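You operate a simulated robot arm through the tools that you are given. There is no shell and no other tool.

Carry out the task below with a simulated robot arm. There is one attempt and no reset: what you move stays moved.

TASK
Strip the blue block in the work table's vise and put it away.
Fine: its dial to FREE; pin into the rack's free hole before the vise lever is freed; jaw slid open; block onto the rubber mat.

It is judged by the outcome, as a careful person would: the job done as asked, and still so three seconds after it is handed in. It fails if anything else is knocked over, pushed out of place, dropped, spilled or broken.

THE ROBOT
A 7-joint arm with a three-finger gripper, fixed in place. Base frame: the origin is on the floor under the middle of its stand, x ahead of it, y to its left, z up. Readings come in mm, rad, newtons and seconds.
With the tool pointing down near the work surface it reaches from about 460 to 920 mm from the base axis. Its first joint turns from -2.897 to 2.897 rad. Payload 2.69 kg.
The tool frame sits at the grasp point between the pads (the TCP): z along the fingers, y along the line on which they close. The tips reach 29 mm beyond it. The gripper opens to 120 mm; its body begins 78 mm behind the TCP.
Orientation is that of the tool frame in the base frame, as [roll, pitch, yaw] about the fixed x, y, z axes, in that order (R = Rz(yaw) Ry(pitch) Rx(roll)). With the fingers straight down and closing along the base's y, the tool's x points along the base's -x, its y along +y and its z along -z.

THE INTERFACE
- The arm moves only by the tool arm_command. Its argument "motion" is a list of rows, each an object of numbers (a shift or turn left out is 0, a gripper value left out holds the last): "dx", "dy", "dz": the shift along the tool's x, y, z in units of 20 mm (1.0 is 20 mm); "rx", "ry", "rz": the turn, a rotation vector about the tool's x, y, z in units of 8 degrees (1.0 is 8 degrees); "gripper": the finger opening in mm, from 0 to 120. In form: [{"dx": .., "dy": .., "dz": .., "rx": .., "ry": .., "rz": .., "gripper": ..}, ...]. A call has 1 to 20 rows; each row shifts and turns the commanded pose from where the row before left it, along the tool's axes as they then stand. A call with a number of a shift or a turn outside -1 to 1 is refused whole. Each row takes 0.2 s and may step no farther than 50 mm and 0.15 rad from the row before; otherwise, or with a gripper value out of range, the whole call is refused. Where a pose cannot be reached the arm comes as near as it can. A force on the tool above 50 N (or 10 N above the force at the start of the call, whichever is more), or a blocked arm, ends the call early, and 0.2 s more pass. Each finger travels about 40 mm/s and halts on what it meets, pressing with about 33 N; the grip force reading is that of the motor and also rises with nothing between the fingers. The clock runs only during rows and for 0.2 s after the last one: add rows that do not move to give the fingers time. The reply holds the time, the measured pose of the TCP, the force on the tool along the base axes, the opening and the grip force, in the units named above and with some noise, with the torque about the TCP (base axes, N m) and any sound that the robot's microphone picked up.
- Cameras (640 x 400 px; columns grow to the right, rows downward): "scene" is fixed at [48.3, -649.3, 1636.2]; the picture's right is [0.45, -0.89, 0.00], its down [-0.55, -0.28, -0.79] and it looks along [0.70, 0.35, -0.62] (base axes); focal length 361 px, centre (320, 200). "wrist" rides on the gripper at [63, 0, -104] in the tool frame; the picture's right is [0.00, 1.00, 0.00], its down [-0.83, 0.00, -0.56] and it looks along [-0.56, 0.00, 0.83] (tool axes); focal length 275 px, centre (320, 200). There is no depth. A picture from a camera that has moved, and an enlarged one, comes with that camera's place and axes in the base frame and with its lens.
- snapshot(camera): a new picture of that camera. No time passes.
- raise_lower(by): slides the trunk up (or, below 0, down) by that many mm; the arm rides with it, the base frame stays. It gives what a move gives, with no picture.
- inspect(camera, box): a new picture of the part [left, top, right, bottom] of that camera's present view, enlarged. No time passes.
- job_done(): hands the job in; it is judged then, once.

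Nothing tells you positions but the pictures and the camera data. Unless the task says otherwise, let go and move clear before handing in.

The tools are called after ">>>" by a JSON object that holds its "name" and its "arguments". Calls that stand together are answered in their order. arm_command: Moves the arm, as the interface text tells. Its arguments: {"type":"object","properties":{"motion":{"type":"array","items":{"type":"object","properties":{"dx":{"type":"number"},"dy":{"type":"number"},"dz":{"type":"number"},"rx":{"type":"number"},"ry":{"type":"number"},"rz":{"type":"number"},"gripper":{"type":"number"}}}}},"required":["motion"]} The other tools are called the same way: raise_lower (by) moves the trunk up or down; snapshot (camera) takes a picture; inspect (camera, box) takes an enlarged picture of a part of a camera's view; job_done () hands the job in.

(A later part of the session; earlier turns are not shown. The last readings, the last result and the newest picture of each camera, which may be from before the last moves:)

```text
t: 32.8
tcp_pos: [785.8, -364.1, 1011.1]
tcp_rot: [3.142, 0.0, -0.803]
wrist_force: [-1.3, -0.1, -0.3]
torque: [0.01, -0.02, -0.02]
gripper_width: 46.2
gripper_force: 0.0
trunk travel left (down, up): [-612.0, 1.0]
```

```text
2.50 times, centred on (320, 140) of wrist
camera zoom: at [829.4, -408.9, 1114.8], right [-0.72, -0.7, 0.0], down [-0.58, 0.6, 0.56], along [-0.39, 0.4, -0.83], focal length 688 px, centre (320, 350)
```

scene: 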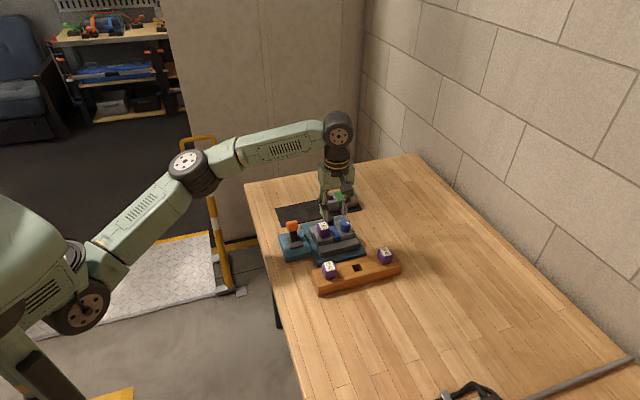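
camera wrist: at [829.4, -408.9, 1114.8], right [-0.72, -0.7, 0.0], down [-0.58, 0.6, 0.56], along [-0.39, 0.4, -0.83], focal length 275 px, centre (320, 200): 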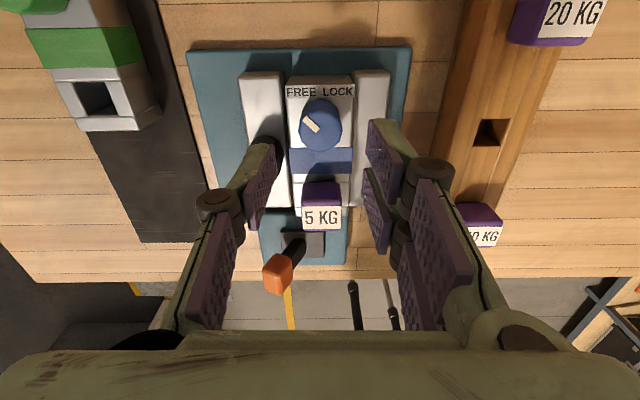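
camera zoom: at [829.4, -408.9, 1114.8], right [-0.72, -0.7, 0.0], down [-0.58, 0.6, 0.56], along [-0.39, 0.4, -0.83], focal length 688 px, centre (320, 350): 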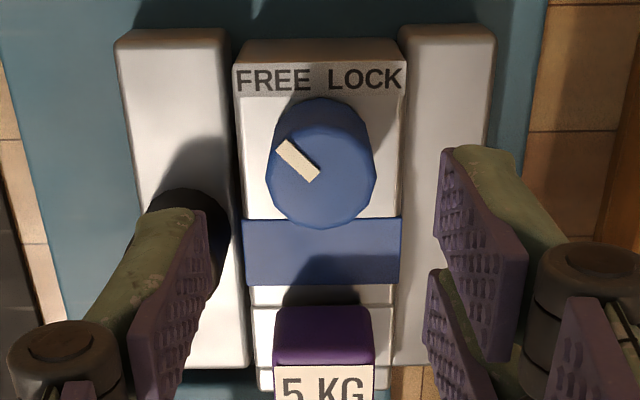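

The dial clearly reads FREE, matching the green block's dial. Next I'll move over the 5 KG pin and check alignment.

>>> {"name": "arm_command", "arguments": {"motion": [{"dx": -0.83, "dy": 0.015, "gripper": 60}, {"dx": -0.83, "dy": 0.015}, {"dx": -0.83, "dy": 0.015}, {"dx": -0.83, "dy": 0.015}, {}, {}]}}

>>> {"name": "snapshot", "arguments": {"camera": "wrist"}}

>>> {"name": "inspect", "arguments": {"camera": "wrist", "box": [220, 60, 420, 220]}}

```text
t: 34.2
tcp_pos: [738.7, -318.3, 1010.3]
tcp_rot: [3.141, 0.0, -0.803]
wrist_force: [0.3, 0.3, -0.2]
torque: [-0.03, 0.03, 0.03]
gripper_width: 60.1
gripper_force: 0.0
trunk travel left (down, up): [-612.0, 1.0]
```

```text
taken
camera wrist: at [782.4, -363.5, 1115.2], right [-0.72, -0.7, 0.0], down [-0.58, 0.6, 0.56], along [-0.39, 0.4, -0.83], focal length 275 px, centre (320, 200)
```

wrist: 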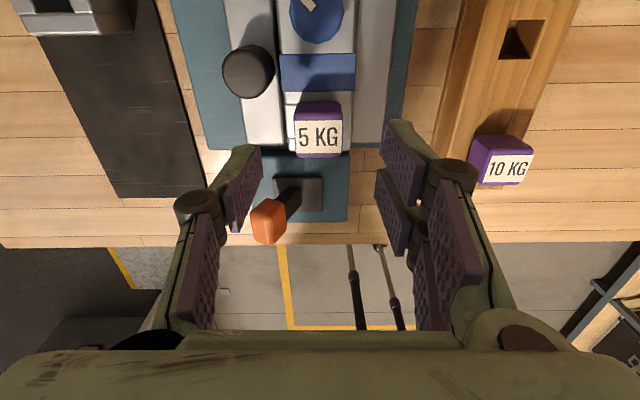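

```text
2.50 times, centred on (320, 140) of wrist
camera zoom: at [782.4, -363.5, 1115.2], right [-0.72, -0.7, 0.0], down [-0.58, 0.6, 0.56], along [-0.39, 0.4, -0.83], focal length 688 px, centre (320, 350)
```

zoom: 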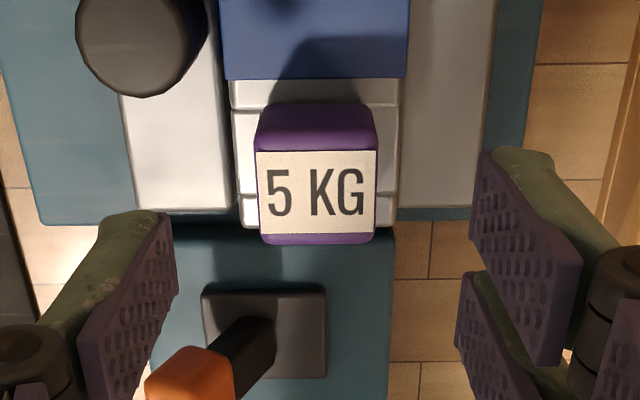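

The pin sits about 1 mm from where I computed it. I'll adjust, descend and close on it.

>>> {"name": "arm_command", "arguments": {"motion": [{"dx": -0.075, "dy": -0.035, "dz": 0.8}, {"dz": 0.8}, {"dz": 0.8}, {"dz": 0.85}, {}, {"gripper": 25}, {}, {}, {}, {}]}}

>>> {"name": "snapshot", "arguments": {"camera": "wrist"}}

>>> {"name": "inspect", "arguments": {"camera": "scene", "box": [300, 180, 380, 260]}}

```text
t: 36.4
tcp_pos: [738.9, -316.0, 946.4]
tcp_rot: [3.139, 0.001, -0.804]
wrist_force: [-0.1, -0.4, 0.1]
torque: [0.0, -0.01, 0.02]
gripper_width: 30.9
gripper_force: 33.6
trunk travel left (down, up): [-612.0, 1.0]
```

```text
taken
camera wrist: at [782.0, -360.9, 1050.5], right [-0.72, -0.7, 0.0], down [-0.58, 0.6, 0.56], along [-0.39, 0.4, -0.83], focal length 275 px, centre (320, 200)
```

wrist: 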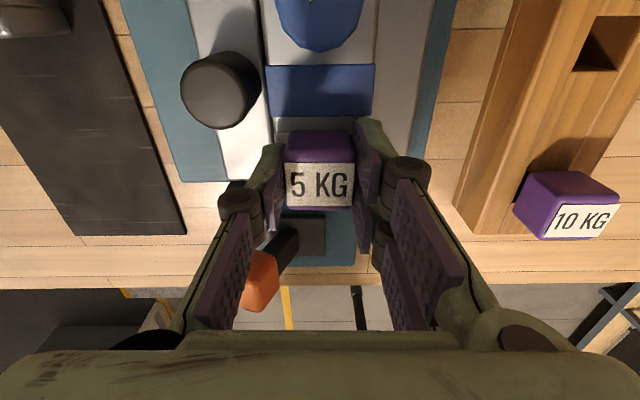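

```text
5.00 times, centred on (340, 220) of scene
camera zoom: at [48.3, -649.3, 1636.2], right [0.45, -0.89, 0.0], down [-0.55, -0.28, -0.79], along [0.7, 0.35, -0.62], focal length 1805 px, centre (220, 100)
```

zoom: 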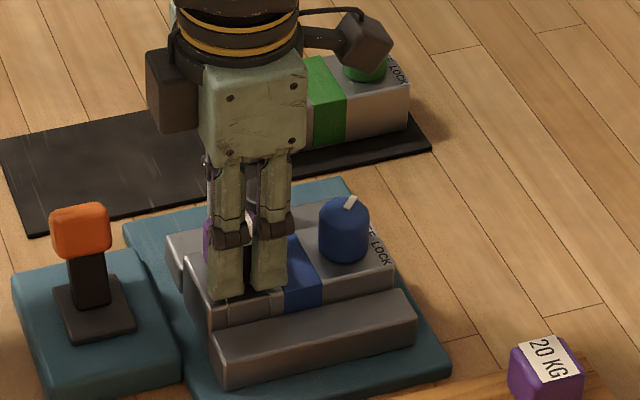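

The pin is gripped at 30.9 mm. I'll lift it slowly and watch the force.

>>> {"name": "arm_command", "arguments": {"motion": [{"dz": -0.4}, {"dz": -0.5}, {"dz": -0.6}, {"dz": -0.8}, {"dz": -0.8}, {"dz": -0.8}, {}]}}

>>> {"name": "snapshot", "arguments": {"camera": "wrist"}}

>>> {"name": "inspect", "arguments": {"camera": "scene", "box": [280, 160, 400, 260]}}

```text
t: 38.0
tcp_pos: [738.3, -317.1, 1023.5]
tcp_rot: [3.141, 0.002, -0.805]
wrist_force: [-0.1, -0.2, -0.5]
torque: [0.01, 0.0, 0.01]
gripper_width: 31.3
gripper_force: 32.9
trunk travel left (down, up): [-612.0, 1.0]
```

```text
taken
camera wrist: at [782.0, -361.9, 1128.6], right [-0.72, -0.7, 0.0], down [-0.58, 0.6, 0.56], along [-0.39, 0.4, -0.83], focal length 275 px, centre (320, 200)
```

wrist: 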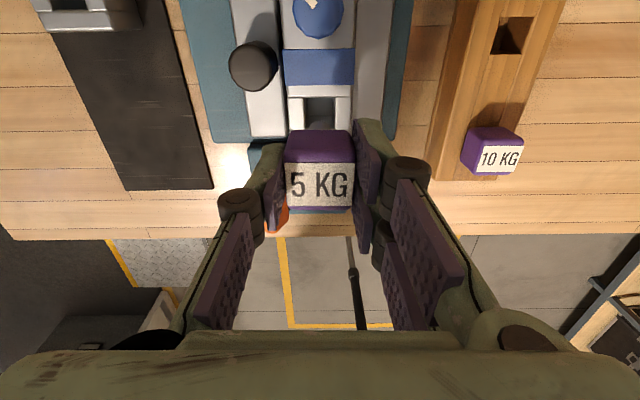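

```text
4.00 times, centred on (340, 210) of scene
camera zoom: at [48.3, -649.3, 1636.2], right [0.45, -0.89, 0.0], down [-0.55, -0.28, -0.79], along [0.7, 0.35, -0.62], focal length 1444 px, centre (240, 160)
```

zoom: 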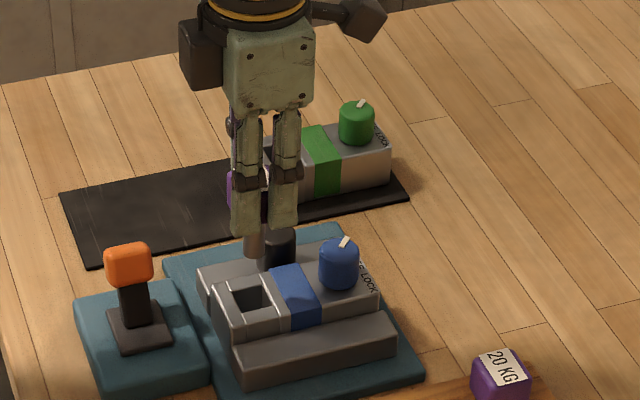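

The pin is out, and its shank is round and shorter than the cube's reach below. I'll look closely at the rack hole.

>>> {"name": "inspect", "arguments": {"camera": "wrist", "box": [420, 0, 580, 190]}}

>>> {"name": "inspect", "arguments": {"camera": "scene", "box": [300, 230, 420, 310]}}

>>> {"name": "inspect", "arguments": {"camera": "scene", "box": [320, 190, 360, 240]}}

```text
2.11 times, centred on (500, 95) of wrist
camera zoom: at [782.0, -361.9, 1128.6], right [-0.72, -0.7, 0.0], down [-0.58, 0.6, 0.56], along [-0.39, 0.4, -0.83], focal length 580 px, centre (-59, 421)
```

zoom: 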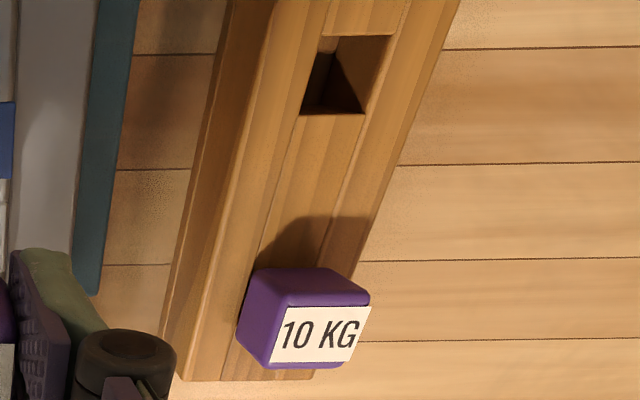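

```text
5.00 times, centred on (360, 270) of scene
camera zoom: at [48.3, -649.3, 1636.2], right [0.45, -0.89, 0.0], down [-0.55, -0.28, -0.79], along [0.7, 0.35, -0.62], focal length 1805 px, centre (120, -150)
```

zoom: 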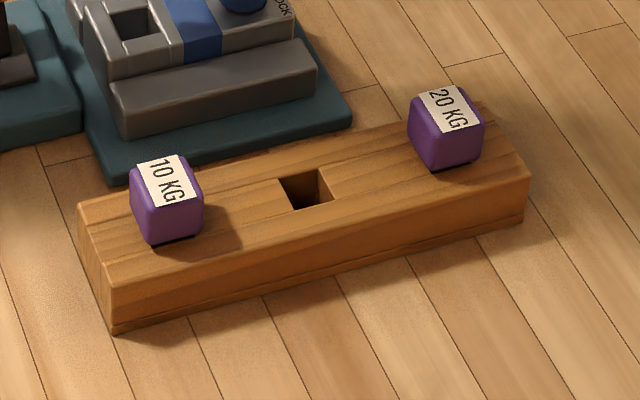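

```text
8.00 times, centred on (340, 215) of scene
camera zoom: at [48.3, -649.3, 1636.2], right [0.45, -0.89, 0.0], down [-0.55, -0.28, -0.79], along [0.7, 0.35, -0.62], focal length 2888 px, centre (160, 80)
```

zoom: 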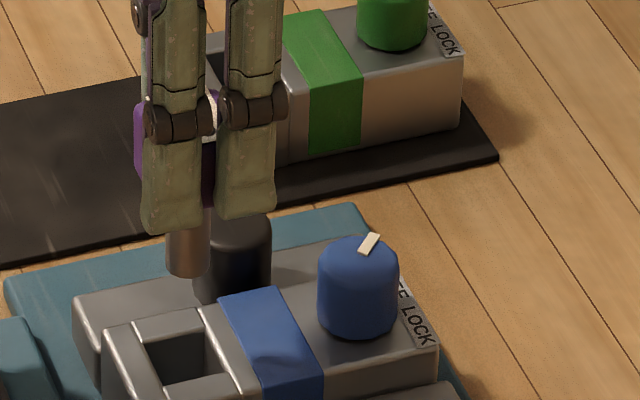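

The rack hole is about 23 mm square at (672, -450), with the rack top at z 896, and the shank is about 15 mm in diameter. I'll carry the pin over the hole, staying high.

>>> {"name": "arm_command", "arguments": {"motion": [{"dz": -0.35}, {"dx": 0.353, "dy": 0.995}, {"dx": 0.353, "dy": 0.995}, {"dx": 0.353, "dy": 0.995}, {"dx": 0.353, "dy": 0.995}, {"dx": 0.353, "dy": 0.995}, {"dx": 0.353, "dy": 0.995}, {"dx": 0.353, "dy": 0.995}, {}, {}]}}

>>> {"name": "snapshot", "arguments": {"camera": "wrist"}}

>>> {"name": "inspect", "arguments": {"camera": "scene", "box": [290, 190, 430, 310]}}

```text
t: 40.2
tcp_pos: [671.8, -450.6, 1029.8]
tcp_rot: [3.14, 0.002, -0.806]
wrist_force: [0.7, 0.3, -0.7]
torque: [-0.03, -0.02, -0.01]
gripper_width: 31.0
gripper_force: 33.0
trunk travel left (down, up): [-612.0, 1.0]
```

```text
taken
camera wrist: at [715.1, -495.0, 1135.1], right [-0.72, -0.7, 0.0], down [-0.58, 0.6, 0.56], along [-0.39, 0.4, -0.83], focal length 275 px, centre (320, 200)
```

wrist: 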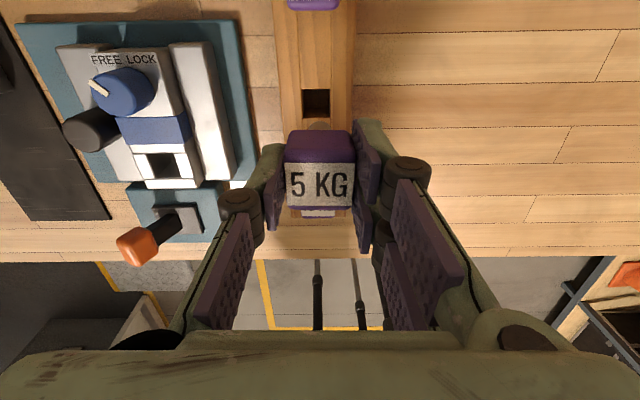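

```text
3.33 times, centred on (360, 250) of scene
camera zoom: at [48.3, -649.3, 1636.2], right [0.45, -0.89, 0.0], down [-0.55, -0.28, -0.79], along [0.7, 0.35, -0.62], focal length 1203 px, centre (187, 33)
```

zoom: 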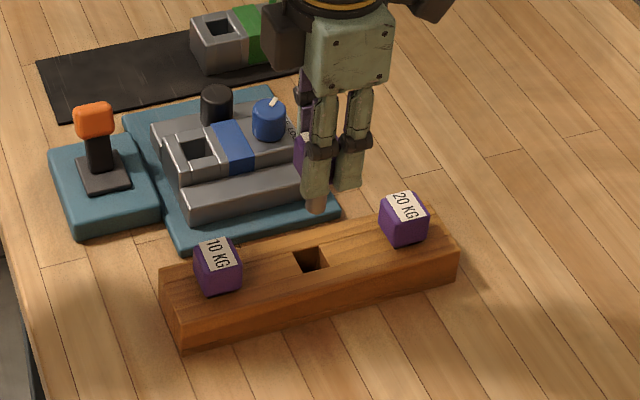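

>>> {"name": "inspect", "arguments": {"camera": "wrist", "box": [260, 60, 380, 140]}}

```text
5.00 times, centred on (320, 100) of wrist
camera zoom: at [715.1, -495.0, 1135.1], right [-0.72, -0.7, 0.0], down [-0.58, 0.6, 0.56], along [-0.39, 0.4, -0.83], focal length 1376 px, centre (320, 700)
```

zoom: 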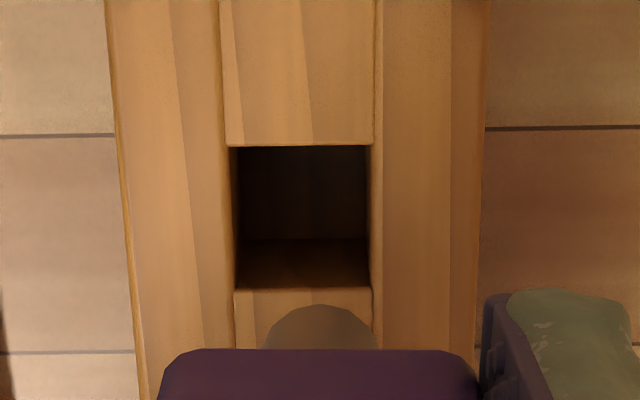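

I can see the shank and hole clearly: the pin must shift about 3 mm toward the vise. I'll correct and descend to just above the hole, then check.

>>> {"name": "arm_command", "arguments": {"motion": [{"dx": -0.02, "dy": -0.145}, {"dz": 0.8}, {"dz": 0.8}, {"dz": 0.8}, {"dz": 0.5}, {}, {}]}}

>>> {"name": "snapshot", "arguments": {"camera": "wrist"}}

>>> {"name": "inspect", "arguments": {"camera": "wrist", "box": [260, 60, 380, 140]}}

>>> {"name": "inspect", "arguments": {"camera": "scene", "box": [310, 210, 410, 300]}}

```text
t: 41.8
tcp_pos: [674.3, -447.1, 972.6]
tcp_rot: [3.14, 0.002, -0.804]
wrist_force: [0.5, -0.4, 0.0]
torque: [0.03, -0.01, 0.0]
gripper_width: 31.2
gripper_force: 33.1
trunk travel left (down, up): [-612.0, 1.0]
```

```text
taken
camera wrist: at [717.8, -491.8, 1077.1], right [-0.72, -0.7, 0.0], down [-0.58, 0.6, 0.56], along [-0.39, 0.4, -0.83], focal length 275 px, centre (320, 200)
```

wrist: 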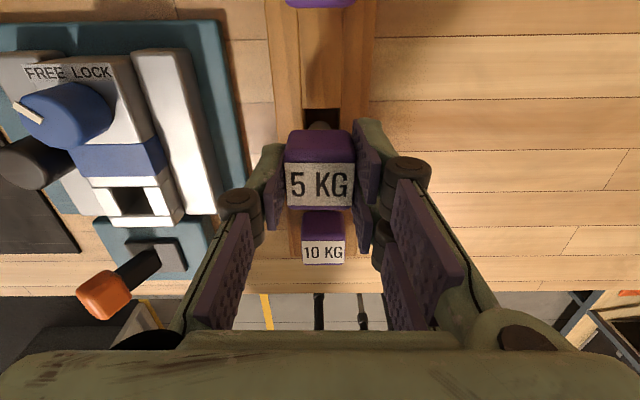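

```text
5.00 times, centred on (320, 100) of wrist
camera zoom: at [717.8, -491.8, 1077.1], right [-0.72, -0.7, 0.0], down [-0.58, 0.6, 0.56], along [-0.39, 0.4, -0.83], focal length 1376 px, centre (320, 700)
```

zoom: 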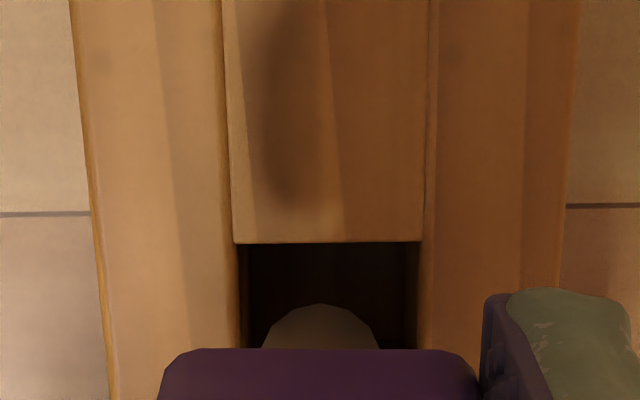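

```text
4.44 times, centred on (360, 255) of scene
camera zoom: at [48.3, -649.3, 1636.2], right [0.45, -0.89, 0.0], down [-0.55, -0.28, -0.79], along [0.7, 0.35, -0.62], focal length 1604 px, centre (142, -44)
```

zoom: 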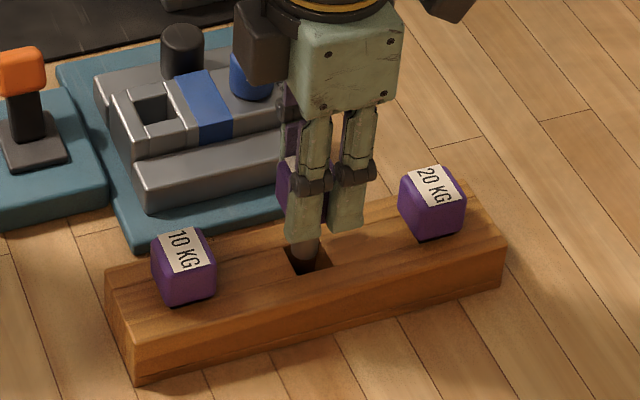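

The shank is nearly centred over the hole. After a 1 mm correction I'll lower it in.

>>> {"name": "arm_command", "arguments": {"motion": [{"dy": 0.06}, {"dz": 0.4}, {"dz": 0.4}, {"dz": 0.4}, {"dz": 0.3}, {}]}}

>>> {"name": "inspect", "arguments": {"camera": "scene", "box": [310, 210, 410, 300]}}

>>> {"name": "snapshot", "arguments": {"camera": "wrist"}}

```text
t: 43.2
tcp_pos: [673.3, -447.4, 942.8]
tcp_rot: [3.14, 0.001, -0.806]
wrist_force: [0.3, 0.6, -0.6]
torque: [-0.01, 0.01, -0.01]
gripper_width: 31.3
gripper_force: 33.0
trunk travel left (down, up): [-612.0, 1.0]
```

```text
4.44 times, centred on (360, 255) of scene
camera zoom: at [48.3, -649.3, 1636.2], right [0.45, -0.89, 0.0], down [-0.55, -0.28, -0.79], along [0.7, 0.35, -0.62], focal length 1604 px, centre (142, -44)
```

zoom: 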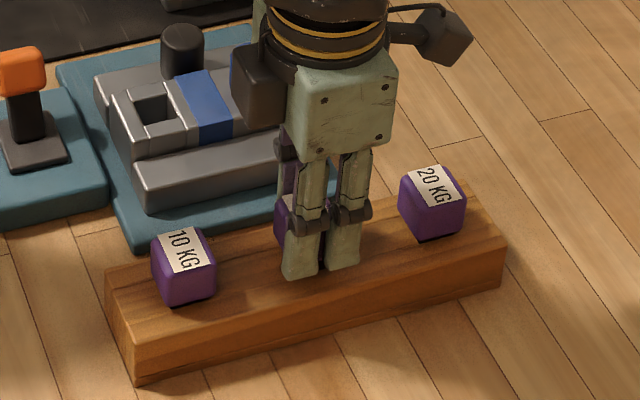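

```text
taken
camera wrist: at [716.9, -492.3, 1046.4], right [-0.72, -0.7, 0.0], down [-0.58, 0.6, 0.56], along [-0.39, 0.4, -0.83], focal length 275 px, centre (320, 200)
```

wrist: 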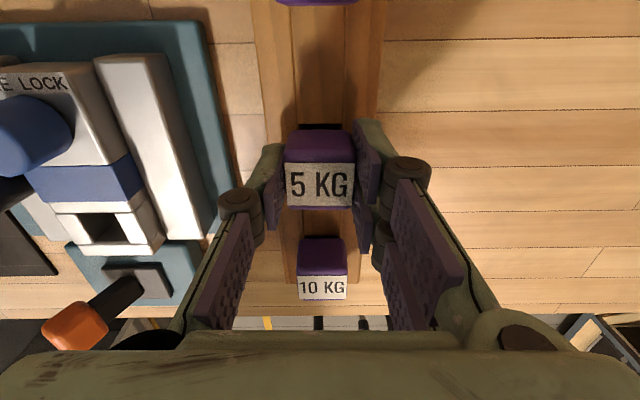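

The shank is going in with no contact force. I'll keep lowering gently until it seats.

>>> {"name": "arm_command", "arguments": {"motion": [{"dz": 0.2}, {"dz": 0.2}, {"dz": 0.1}, {"dz": 0.1}, {"dz": 0.1}, {}]}}

>>> {"name": "inspect", "arguments": {"camera": "scene", "box": [310, 210, 410, 300]}}

>>> {"name": "snapshot", "arguments": {"camera": "wrist"}}

```text
t: 44.6
tcp_pos: [673.2, -446.9, 931.2]
tcp_rot: [3.14, -0.002, -0.804]
wrist_force: [3.2, -1.2, 29.4]
torque: [-0.04, -0.12, 0.02]
gripper_width: 31.2
gripper_force: 33.3
trunk travel left (down, up): [-612.0, 1.0]
```

```text
4.44 times, centred on (360, 255) of scene
camera zoom: at [48.3, -649.3, 1636.2], right [0.45, -0.89, 0.0], down [-0.55, -0.28, -0.79], along [0.7, 0.35, -0.62], focal length 1604 px, centre (142, -44)
```

zoom: 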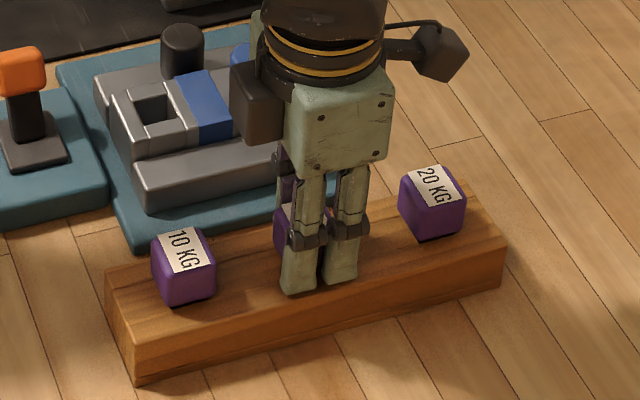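

```text
taken
camera wrist: at [715.3, -492.1, 1035.7], right [-0.72, -0.7, 0.0], down [-0.58, 0.6, 0.55], along [-0.39, 0.4, -0.83], focal length 275 px, centre (320, 200)
```

wrist: 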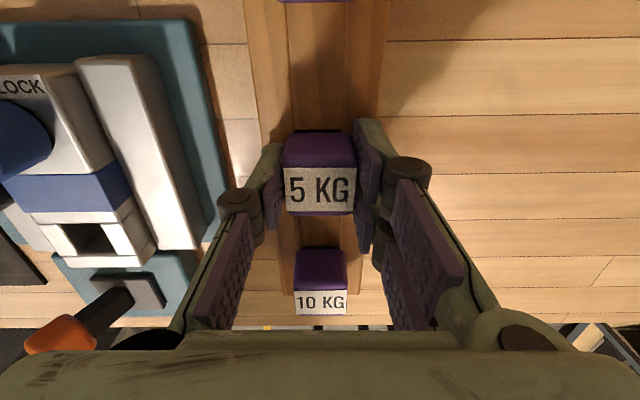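

The pin is seated, with contact at about z 931. I'll ease off, release and rise.

>>> {"name": "arm_command", "arguments": {"motion": [{"dz": -0.06}, {}, {"gripper": 60}, {}, {}, {"dz": -0.5}, {"dz": -0.8}, {"dz": -0.8}, {"dz": -0.8}, {"dz": -0.8}, {}]}}

>>> {"name": "snapshot", "arguments": {"camera": "wrist"}}

>>> {"name": "inspect", "arguments": {"camera": "scene", "box": [280, 190, 420, 300]}}

```text
t: 47.0
tcp_pos: [673.7, -447.7, 1003.8]
tcp_rot: [3.14, 0.002, -0.804]
wrist_force: [0.0, -0.6, 0.1]
torque: [0.02, 0.01, -0.02]
gripper_width: 60.3
gripper_force: 0.1
trunk travel left (down, up): [-612.0, 1.0]
```

```text
taken
camera wrist: at [717.4, -493.2, 1107.1], right [-0.72, -0.7, 0.0], down [-0.58, 0.6, 0.56], along [-0.39, 0.4, -0.83], focal length 275 px, centre (320, 200)
```

wrist: 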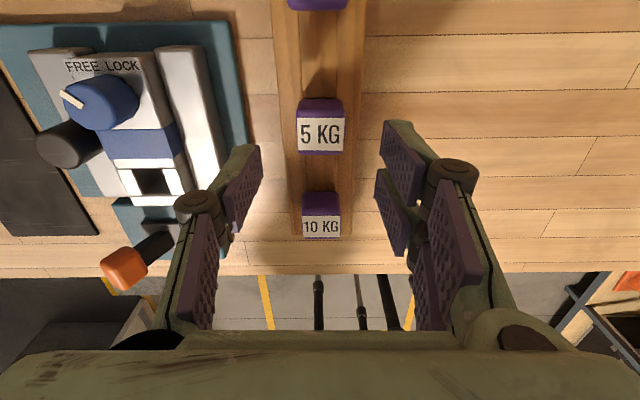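

```text
3.64 times, centred on (350, 245) of scene
camera zoom: at [48.3, -649.3, 1636.2], right [0.45, -0.89, 0.0], down [-0.55, -0.28, -0.79], along [0.7, 0.35, -0.62], focal length 1313 px, centre (211, 36)
```

zoom: 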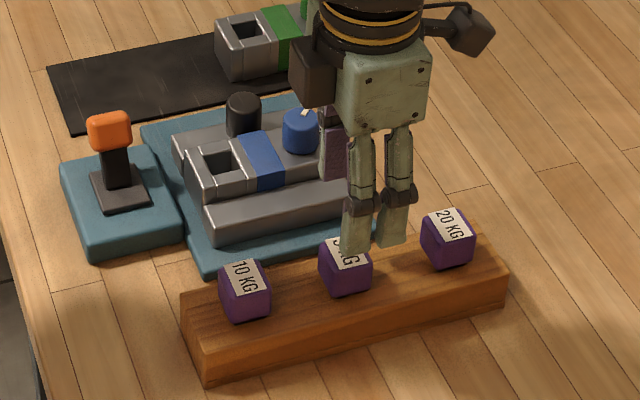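

The pin stands in the rack's middle hole. Next I'll get a good view of the orange lever.

>>> {"name": "arm_command", "arguments": {"motion": [{"dx": -0.42, "dy": -0.92}, {"dx": -0.42, "dy": -0.92}, {"dx": -0.42, "dy": -0.92}, {"dx": -0.42, "dy": -0.92}, {"dx": -0.42, "dy": -0.92}, {"dx": -0.42, "dy": -0.92}, {"dx": -0.42, "dy": -0.92}, {"dx": -0.42, "dy": -0.92}, {"dx": -0.42, "dy": -0.92}, {}, {}]}}

>>> {"name": "snapshot", "arguments": {"camera": "wrist"}}

>>> {"name": "inspect", "arguments": {"camera": "wrist", "box": [220, 40, 420, 220]}}

>>> {"name": "inspect", "arguments": {"camera": "scene", "box": [270, 200, 350, 270]}}

>>> {"name": "inspect", "arguments": {"camera": "scene", "box": [300, 220, 420, 300]}}

```text
t: 49.4
tcp_pos: [741.5, -278.4, 1004.7]
tcp_rot: [3.139, 0.0, -0.805]
wrist_force: [1.0, 0.2, -0.1]
torque: [-0.02, 0.01, -0.02]
gripper_width: 60.1
gripper_force: 0.2
trunk travel left (down, up): [-612.0, 1.0]
```

```text
taken
camera wrist: at [783.9, -323.9, 1108.5], right [-0.72, -0.7, 0.0], down [-0.58, 0.6, 0.56], along [-0.39, 0.4, -0.83], focal length 275 px, centre (320, 200)
```

wrist: 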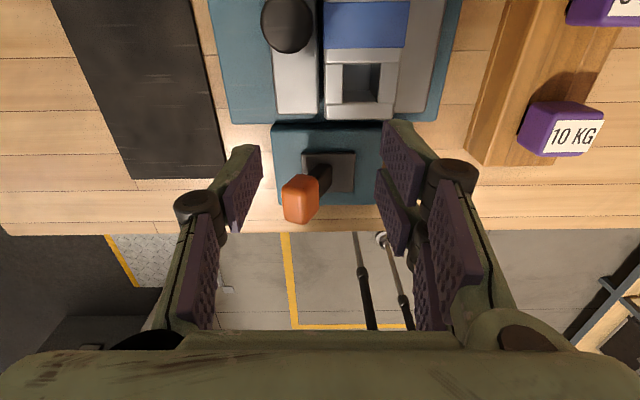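

```text
2.22 times, centred on (320, 130) of wrist
camera zoom: at [783.9, -323.9, 1108.5], right [-0.72, -0.7, 0.0], down [-0.58, 0.6, 0.56], along [-0.39, 0.4, -0.83], focal length 612 px, centre (320, 356)
```

zoom: 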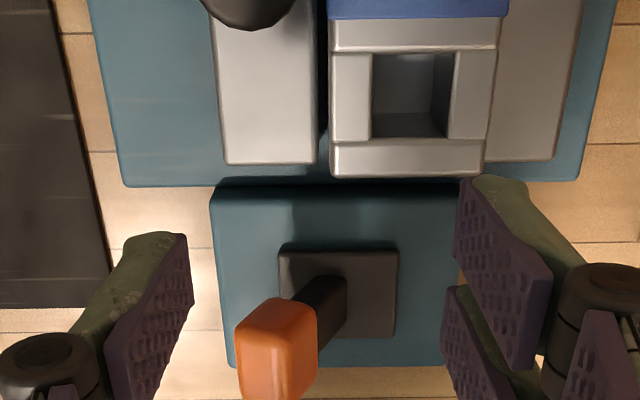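

```text
5.71 times, centred on (310, 235) of scene
camera zoom: at [48.3, -649.3, 1636.2], right [0.45, -0.89, 0.0], down [-0.55, -0.28, -0.79], along [0.7, 0.35, -0.62], focal length 2063 px, centre (377, 0)
```

zoom: 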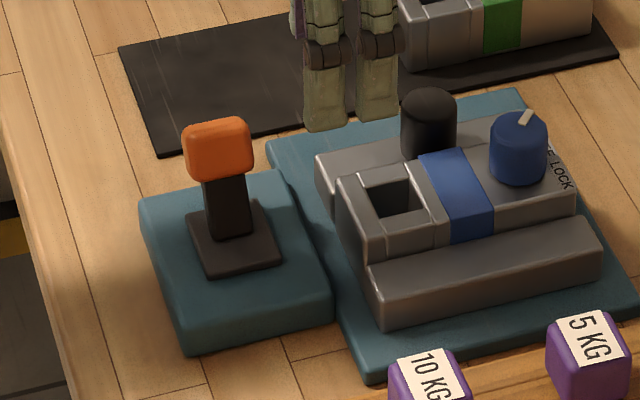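

```text
5.00 times, centred on (360, 260) of scene
camera zoom: at [48.3, -649.3, 1636.2], right [0.45, -0.89, 0.0], down [-0.55, -0.28, -0.79], along [0.7, 0.35, -0.62], focal length 1805 px, centre (120, -100)
```

zoom: 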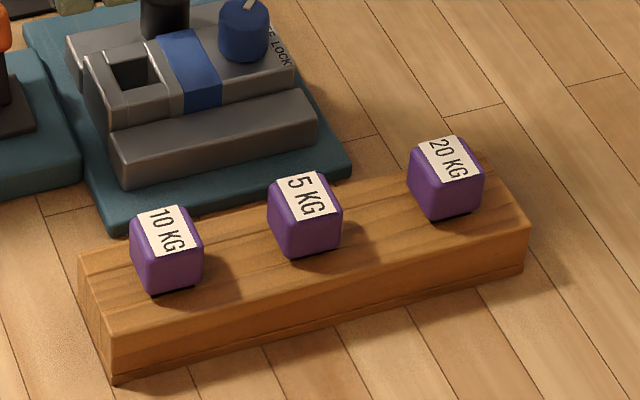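

The lever leans about 30° toward the mat, with the knob near (709, -224, 921), so freeing it should mean swinging it to the other side. I'll move above it with the fingers straddling the knob.

>>> {"name": "arm_command", "arguments": {"motion": [{"dx": -0.78, "dy": -0.18, "gripper": 66}, {"dx": -0.78, "dy": -0.18}, {"dx": -0.78, "dy": -0.18}, {"dx": -0.78, "dy": -0.18}, {}, {}]}}

>>> {"name": "snapshot", "arguments": {"camera": "wrist"}}

>>> {"name": "inspect", "arguments": {"camera": "wrist", "box": [220, 40, 420, 200]}}

>>> {"name": "inspect", "arguments": {"camera": "scene", "box": [270, 180, 350, 270]}}

```text
t: 50.8
tcp_pos: [705.7, -223.2, 1004.8]
tcp_rot: [3.14, 0.001, -0.807]
wrist_force: [0.2, -0.3, -0.8]
torque: [0.03, -0.01, 0.01]
gripper_width: 65.8
gripper_force: 0.1
trunk travel left (down, up): [-612.0, 1.0]
```

```text
taken
camera wrist: at [749.9, -268.5, 1109.1], right [-0.72, -0.7, 0.0], down [-0.58, 0.6, 0.56], along [-0.39, 0.4, -0.83], focal length 275 px, centre (320, 200)
```

wrist: 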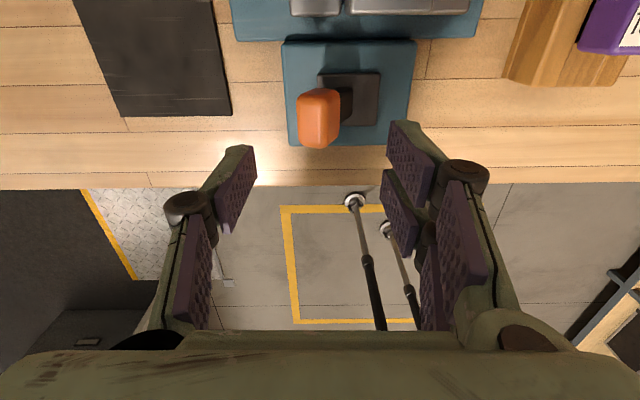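

```text
2.50 times, centred on (320, 120) of wrist
camera zoom: at [749.9, -268.5, 1109.1], right [-0.72, -0.7, 0.0], down [-0.58, 0.6, 0.56], along [-0.39, 0.4, -0.83], focal length 688 px, centre (320, 400)
```

zoom: 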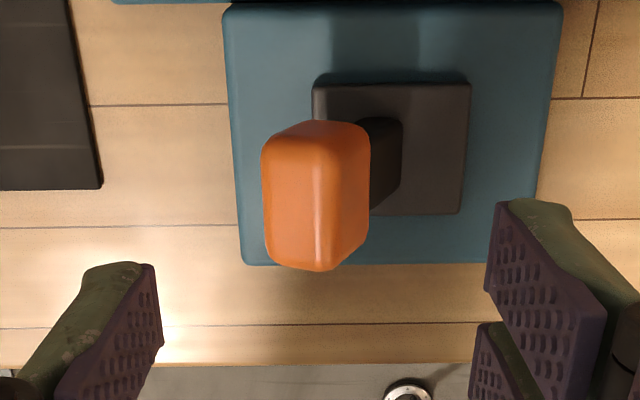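

```text
4.44 times, centred on (310, 225) of scene
camera zoom: at [48.3, -649.3, 1636.2], right [0.45, -0.89, 0.0], down [-0.55, -0.28, -0.79], along [0.7, 0.35, -0.62], focal length 1604 px, centre (364, 89)
```

zoom: 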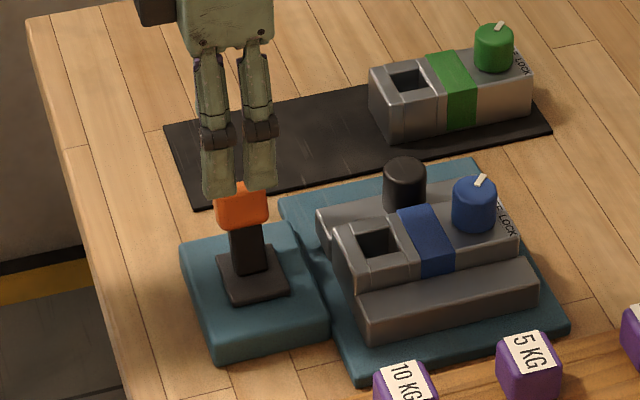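

The fingers straddle the knob well, so I'll descend around it with a small correction.

>>> {"name": "arm_command", "arguments": {"motion": [{"dx": 0.2, "dy": -0.07}, {"dz": 0.82}, {"dz": 0.82}, {"dz": 0.82}, {"dz": 0.82}, {"dz": 0.82}, {}, {}]}}

>>> {"name": "snapshot", "arguments": {"camera": "wrist"}}

>>> {"name": "inspect", "arguments": {"camera": "scene", "box": [270, 180, 350, 270]}}

```text
t: 52.6
tcp_pos: [711.9, -223.8, 920.0]
tcp_rot: [3.141, 0.001, -0.805]
wrist_force: [-0.3, -0.7, 0.1]
torque: [0.02, 0.04, 0.02]
gripper_width: 65.9
gripper_force: 0.0
trunk travel left (down, up): [-612.0, 1.0]
```

```text
taken
camera wrist: at [754.7, -269.8, 1026.0], right [-0.72, -0.7, 0.0], down [-0.58, 0.6, 0.56], along [-0.39, 0.4, -0.83], focal length 275 px, centre (320, 200)
```

wrist: 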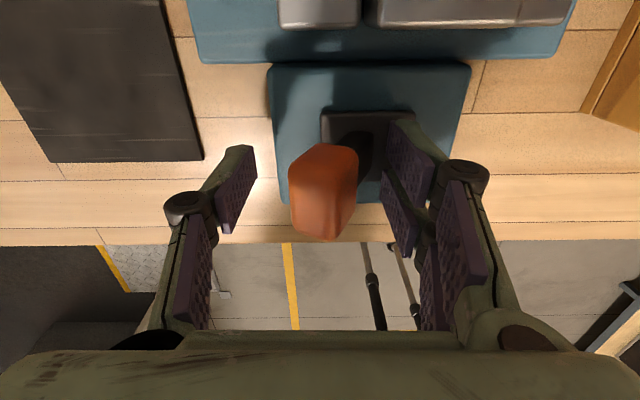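

```text
4.44 times, centred on (310, 225) of scene
camera zoom: at [48.3, -649.3, 1636.2], right [0.45, -0.89, 0.0], down [-0.55, -0.28, -0.79], along [0.7, 0.35, -0.62], focal length 1604 px, centre (364, 89)
```

zoom: 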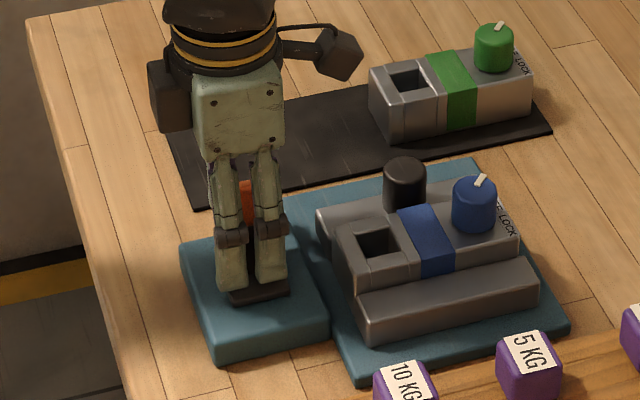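

The knob is between the fingers. I'll sweep toward the rack side, pushing the knob with the single finger, and watch force and sound.

>>> {"name": "arm_command", "arguments": {"motion": [{"dy": 0.4}, {"dy": 0.4}, {"dy": 0.3}, {"dy": 0.3}, {"dy": 0.3}, {"dy": 0.3}, {}]}}

>>> {"name": "snapshot", "arguments": {"camera": "wrist"}}

>>> {"name": "inspect", "arguments": {"camera": "scene", "box": [270, 180, 350, 270]}}

```text
t: 54.2
tcp_pos: [682.8, -254.5, 921.6]
tcp_rot: [3.141, 0.0, -0.805]
wrist_force: [0.8, 0.7, 0.2]
torque: [-0.03, 0.04, 0.0]
gripper_width: 66.6
gripper_force: 0.4
trunk travel left (down, up): [-612.0, 1.0]
```

```text
taken
camera wrist: at [725.4, -298.1, 1025.6], right [-0.72, -0.7, 0.0], down [-0.58, 0.6, 0.56], along [-0.39, 0.4, -0.83], focal length 275 px, centre (320, 200)
```

wrist: 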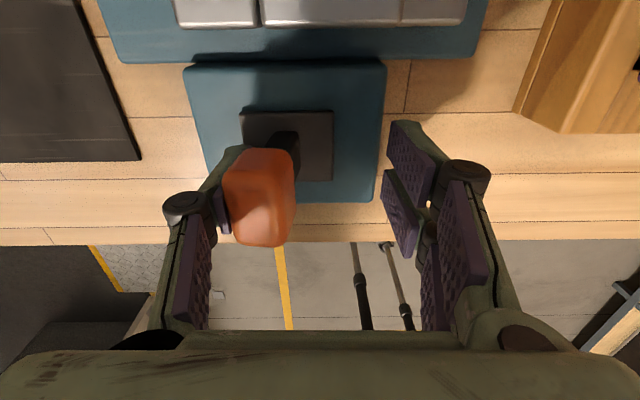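

```text
4.44 times, centred on (310, 225) of scene
camera zoom: at [48.3, -649.3, 1636.2], right [0.45, -0.89, 0.0], down [-0.55, -0.28, -0.79], along [0.7, 0.35, -0.62], focal length 1604 px, centre (364, 89)
```

zoom: 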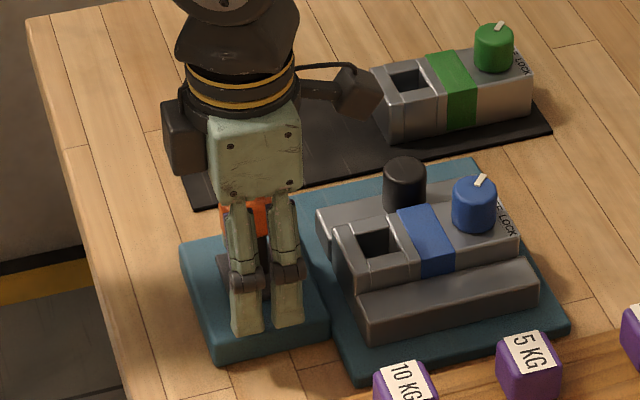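

The lever moves easily and is now near upright. I'll continue sweeping.

>>> {"name": "arm_command", "arguments": {"motion": [{"dy": 0.3}, {"dy": 0.3}, {"dy": 0.3}, {"dy": 0.3}, {}]}}

>>> {"name": "snapshot", "arguments": {"camera": "wrist"}}

>>> {"name": "inspect", "arguments": {"camera": "scene", "box": [270, 180, 350, 270]}}

```text
t: 55.4
tcp_pos: [665.3, -267.6, 921.8]
tcp_rot: [3.141, 0.001, -0.803]
wrist_force: [11.2, 10.9, 1.5]
torque: [0.29, -0.28, 0.16]
gripper_width: 76.3
gripper_force: 8.5
trunk travel left (down, up): [-612.0, 1.0]
```

```text
taken
camera wrist: at [709.7, -312.6, 1025.7], right [-0.72, -0.7, 0.0], down [-0.58, 0.59, 0.56], along [-0.39, 0.4, -0.83], focal length 275 px, centre (320, 200)
```

wrist: 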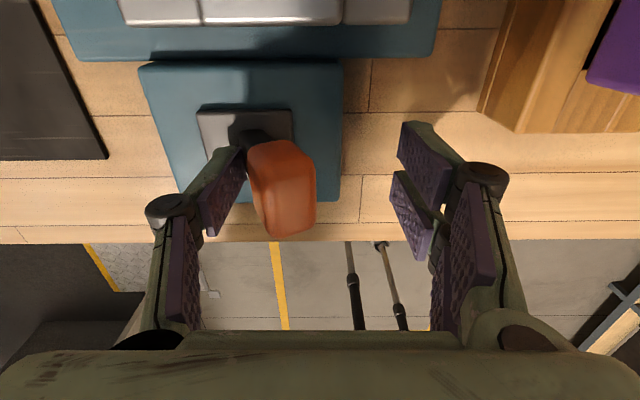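

```text
4.44 times, centred on (310, 225) of scene
camera zoom: at [48.3, -649.3, 1636.2], right [0.45, -0.89, 0.0], down [-0.55, -0.28, -0.79], along [0.7, 0.35, -0.62], focal length 1604 px, centre (364, 89)
```

zoom: 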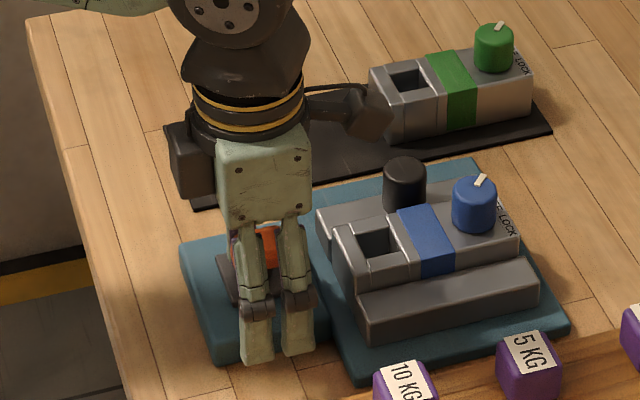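

The lever now leans the other way and resistance has appeared, probably the end stop. I'll nudge slightly more to confirm.

>>> {"name": "arm_command", "arguments": {"motion": [{"dy": 0.15}, {"dy": 0.15}, {}, {}]}}

>>> {"name": "snapshot", "arguments": {"camera": "wrist"}}

```text
t: 56.4
tcp_pos: [663.2, -271.4, 920.7]
tcp_rot: [-3.139, -0.001, -0.801]
wrist_force: [17.8, 22.2, 2.7]
torque: [0.59, -0.44, 0.38]
gripper_width: 85.7
gripper_force: 14.4
trunk travel left (down, up): [-612.0, 1.0]
```

```text
taken
camera wrist: at [705.7, -316.7, 1025.4], right [-0.72, -0.7, 0.0], down [-0.58, 0.59, 0.56], along [-0.39, 0.4, -0.83], focal length 275 px, centre (320, 200)
```

wrist: 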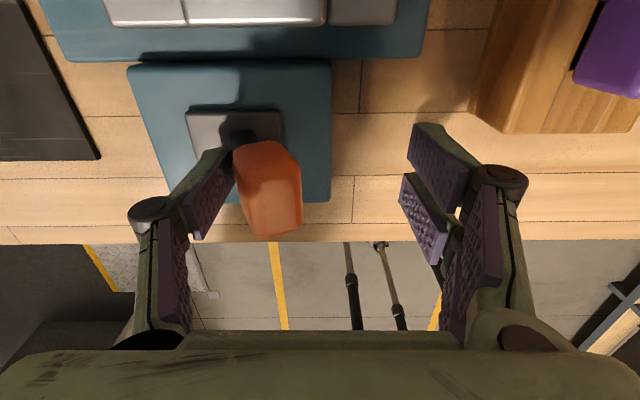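

The knob isn't moving any further, so the lever is at its end stop. I'll back off, rise and confirm that it stays.

>>> {"name": "arm_command", "arguments": {"motion": [{"dy": -0.5}, {"dy": -0.5}, {}, {"dz": -0.8}, {"dz": -0.8}, {"dz": -0.8}, {"dz": -0.8}, {"dz": -0.8}, {}]}}

>>> {"name": "snapshot", "arguments": {"camera": "wrist"}}

>>> {"name": "inspect", "arguments": {"camera": "scene", "box": [270, 180, 350, 270]}}

```text
t: 58.4
tcp_pos: [674.8, -259.2, 1003.0]
tcp_rot: [3.14, 0.0, -0.806]
wrist_force: [0.5, 0.1, -0.6]
torque: [0.0, -0.01, -0.01]
gripper_width: 66.1
gripper_force: 0.0
trunk travel left (down, up): [-612.0, 1.0]
```

```text
taken
camera wrist: at [718.6, -304.6, 1107.0], right [-0.72, -0.7, 0.0], down [-0.58, 0.6, 0.56], along [-0.39, 0.4, -0.83], focal length 275 px, centre (320, 200)
```

wrist: 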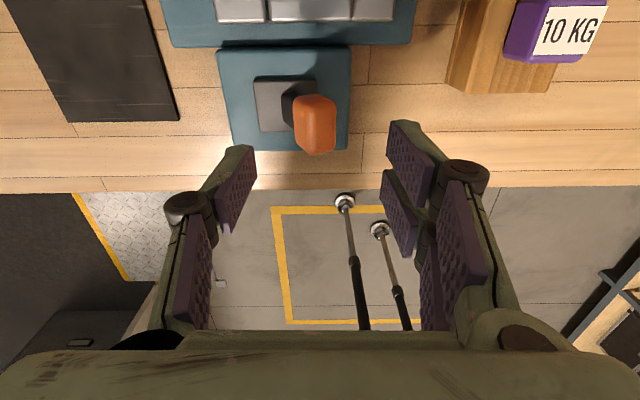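

```text
4.44 times, centred on (310, 225) of scene
camera zoom: at [48.3, -649.3, 1636.2], right [0.45, -0.89, 0.0], down [-0.55, -0.28, -0.79], along [0.7, 0.35, -0.62], focal length 1604 px, centre (364, 89)
```

zoom: 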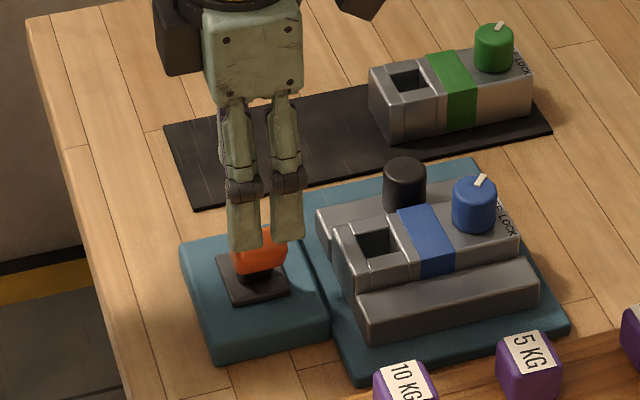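

The lever now leans toward the rack side and stays there. Next is the jaw, so I'll move above the black knob and turn the tool 90° to close along the vise's length, clear of the dial and block.

>>> {"name": "arm_command", "arguments": {"motion": [{"dx": 0.967, "dy": -0.413, "gripper": 60}, {"dx": 0.967, "dy": -0.413}, {"dx": 0.967, "dy": -0.413}, {"dx": 0.967, "dy": -0.413}, {"dx": 0.967, "dy": -0.413}, {"dx": 0.967, "dy": -0.413}, {"rz": 0.9375}, {"rz": 0.9375}, {"rz": 0.9375}, {"rz": 0.9375}, {"rz": 0.9375}, {"rz": 0.9375}, {"rz": 0.9375}, {"rz": 0.9375}, {"rz": 0.9375}, {"rz": 0.9375}, {"rz": 0.9375}, {"rz": 0.9375}, {}, {}]}}

>>> {"name": "snapshot", "arguments": {"camera": "wrist"}}

>>> {"name": "inspect", "arguments": {"camera": "wrist", "box": [200, 40, 440, 220]}}

>>> {"name": "snapshot", "arguments": {"camera": "scene"}}

```text
t: 62.6
tcp_pos: [791.6, -310.1, 999.5]
tcp_rot: [3.14, -0.002, -2.378]
wrist_force: [0.4, 0.2, 0.3]
torque: [0.0, -0.02, -0.06]
gripper_width: 59.9
gripper_force: 0.0
trunk travel left (down, up): [-612.0, 1.0]
```

```text
taken
camera wrist: at [746.2, -352.7, 1105.2], right [-0.7, 0.72, 0.0], down [0.6, 0.58, 0.56], along [0.4, 0.39, -0.83], focal length 275 px, centre (320, 200)
```

wrist: 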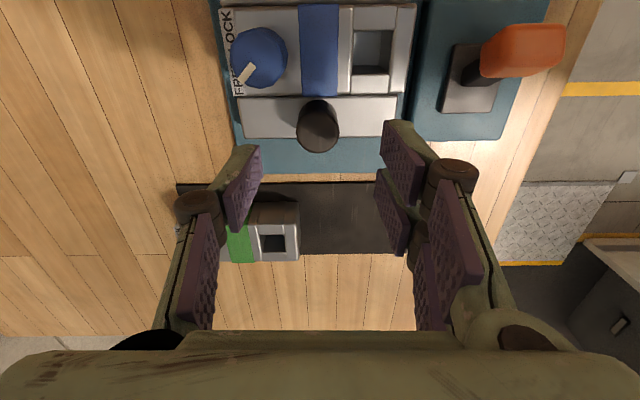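

```text
2.22 times, centred on (320, 130) of wrist
camera zoom: at [746.2, -352.7, 1105.2], right [-0.7, 0.72, 0.0], down [0.6, 0.58, 0.56], along [0.4, 0.39, -0.83], focal length 612 px, centre (320, 356)
```

zoom: 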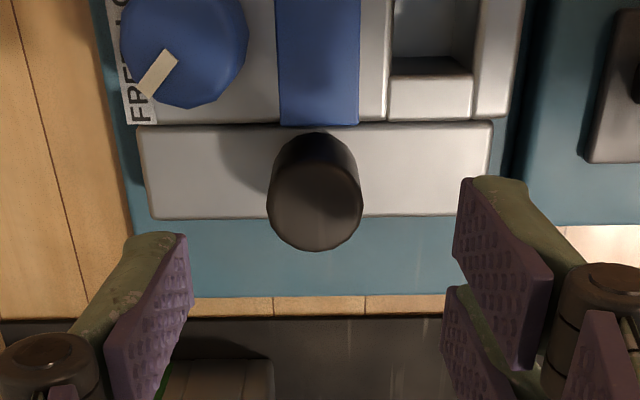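

```text
taken
```

scene: 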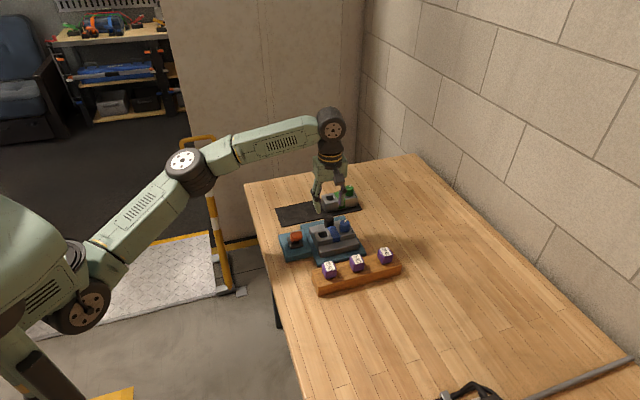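

The knob is almost directly below. I'll correct slightly, descend and grip it.

>>> {"name": "arm_command", "arguments": {"motion": [{"dx": -0.08, "dy": -0.03, "dz": 0.69}, {"dz": 0.69}, {"dz": 0.69}, {"dz": 0.69}, {}, {"gripper": 22}, {}, {}, {}, {}]}}

>>> {"name": "snapshot", "arguments": {"camera": "wrist"}}

>>> {"name": "inspect", "arguments": {"camera": "scene", "box": [280, 180, 380, 270]}}

```text
t: 64.8
tcp_pos: [793.1, -308.7, 945.4]
tcp_rot: [-3.141, -0.004, -2.377]
wrist_force: [10.9, -9.4, 2.5]
torque: [-0.23, -0.31, 0.01]
gripper_width: 31.3
gripper_force: 7.2
trunk travel left (down, up): [-612.0, 1.0]
```

```text
taken
camera wrist: at [747.4, -352.1, 1050.0], right [-0.7, 0.72, 0.0], down [0.6, 0.58, 0.55], along [0.4, 0.39, -0.83], focal length 275 px, centre (320, 200)
```

wrist: 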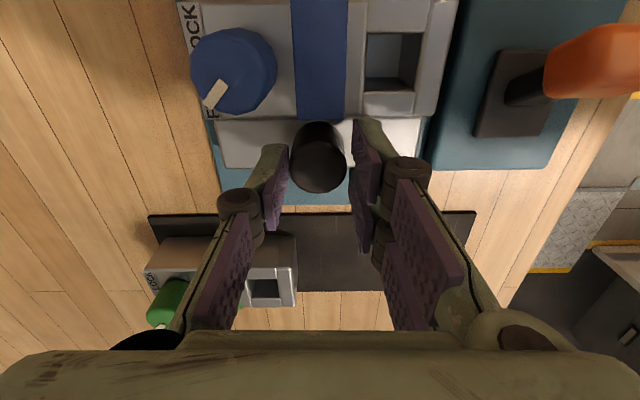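

```text
4.44 times, centred on (330, 225) of scene
camera zoom: at [48.3, -649.3, 1636.2], right [0.45, -0.89, 0.0], down [-0.55, -0.28, -0.79], along [0.7, 0.35, -0.62], focal length 1604 px, centre (276, 89)
```

zoom: 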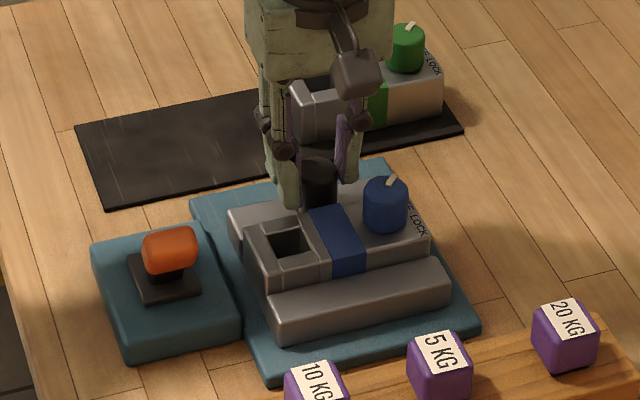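

>>> {"name": "arm_command", "arguments": {"motion": [{"gripper": 20}, {}, {}]}}

>>> {"name": "inspect", "arguments": {"camera": "wrist", "box": [220, 80, 420, 260]}}

```text
t: 65.6
tcp_pos: [793.4, -309.3, 945.8]
tcp_rot: [3.14, -0.003, -2.377]
wrist_force: [12.1, -12.3, 3.6]
torque: [-0.39, -0.31, 0.03]
gripper_width: 31.2
gripper_force: 8.6
trunk travel left (down, up): [-612.0, 1.0]
```

```text
2.22 times, centred on (320, 170) of wrist
camera zoom: at [747.4, -352.1, 1050.0], right [-0.7, 0.72, 0.0], down [0.6, 0.58, 0.55], along [0.4, 0.39, -0.83], focal length 612 px, centre (320, 267)
```

zoom: 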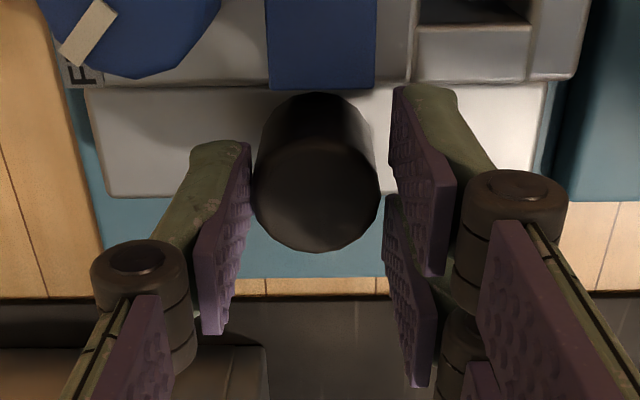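

The single finger touches first, so the tool is about 1 mm off centre. I'll shift slightly so both sides bear.

>>> {"name": "arm_command", "arguments": {"motion": [{"dy": -0.06}, {}, {}]}}

>>> {"name": "inspect", "arguments": {"camera": "wrist", "box": [220, 80, 420, 260]}}

```text
t: 66.4
tcp_pos: [793.0, -308.2, 946.6]
tcp_rot: [3.141, -0.001, -2.374]
wrist_force: [9.1, -9.0, 3.2]
torque: [-0.29, -0.18, 0.2]
gripper_width: 28.9
gripper_force: 35.6
trunk travel left (down, up): [-612.0, 1.0]
```

```text
2.22 times, centred on (320, 170) of wrist
camera zoom: at [748.2, -353.3, 1050.0], right [-0.7, 0.72, 0.0], down [0.6, 0.58, 0.56], along [0.4, 0.39, -0.83], focal length 612 px, centre (320, 267)
```

zoom: 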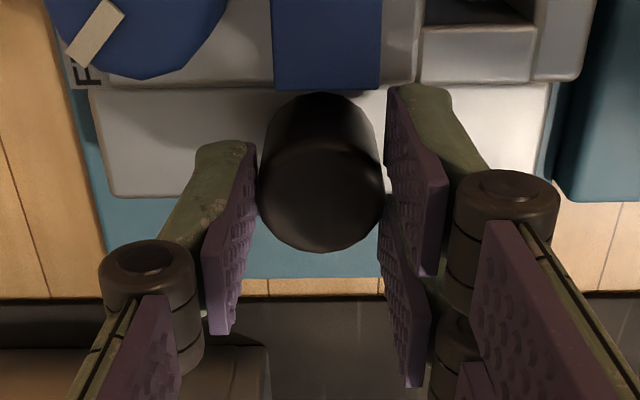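

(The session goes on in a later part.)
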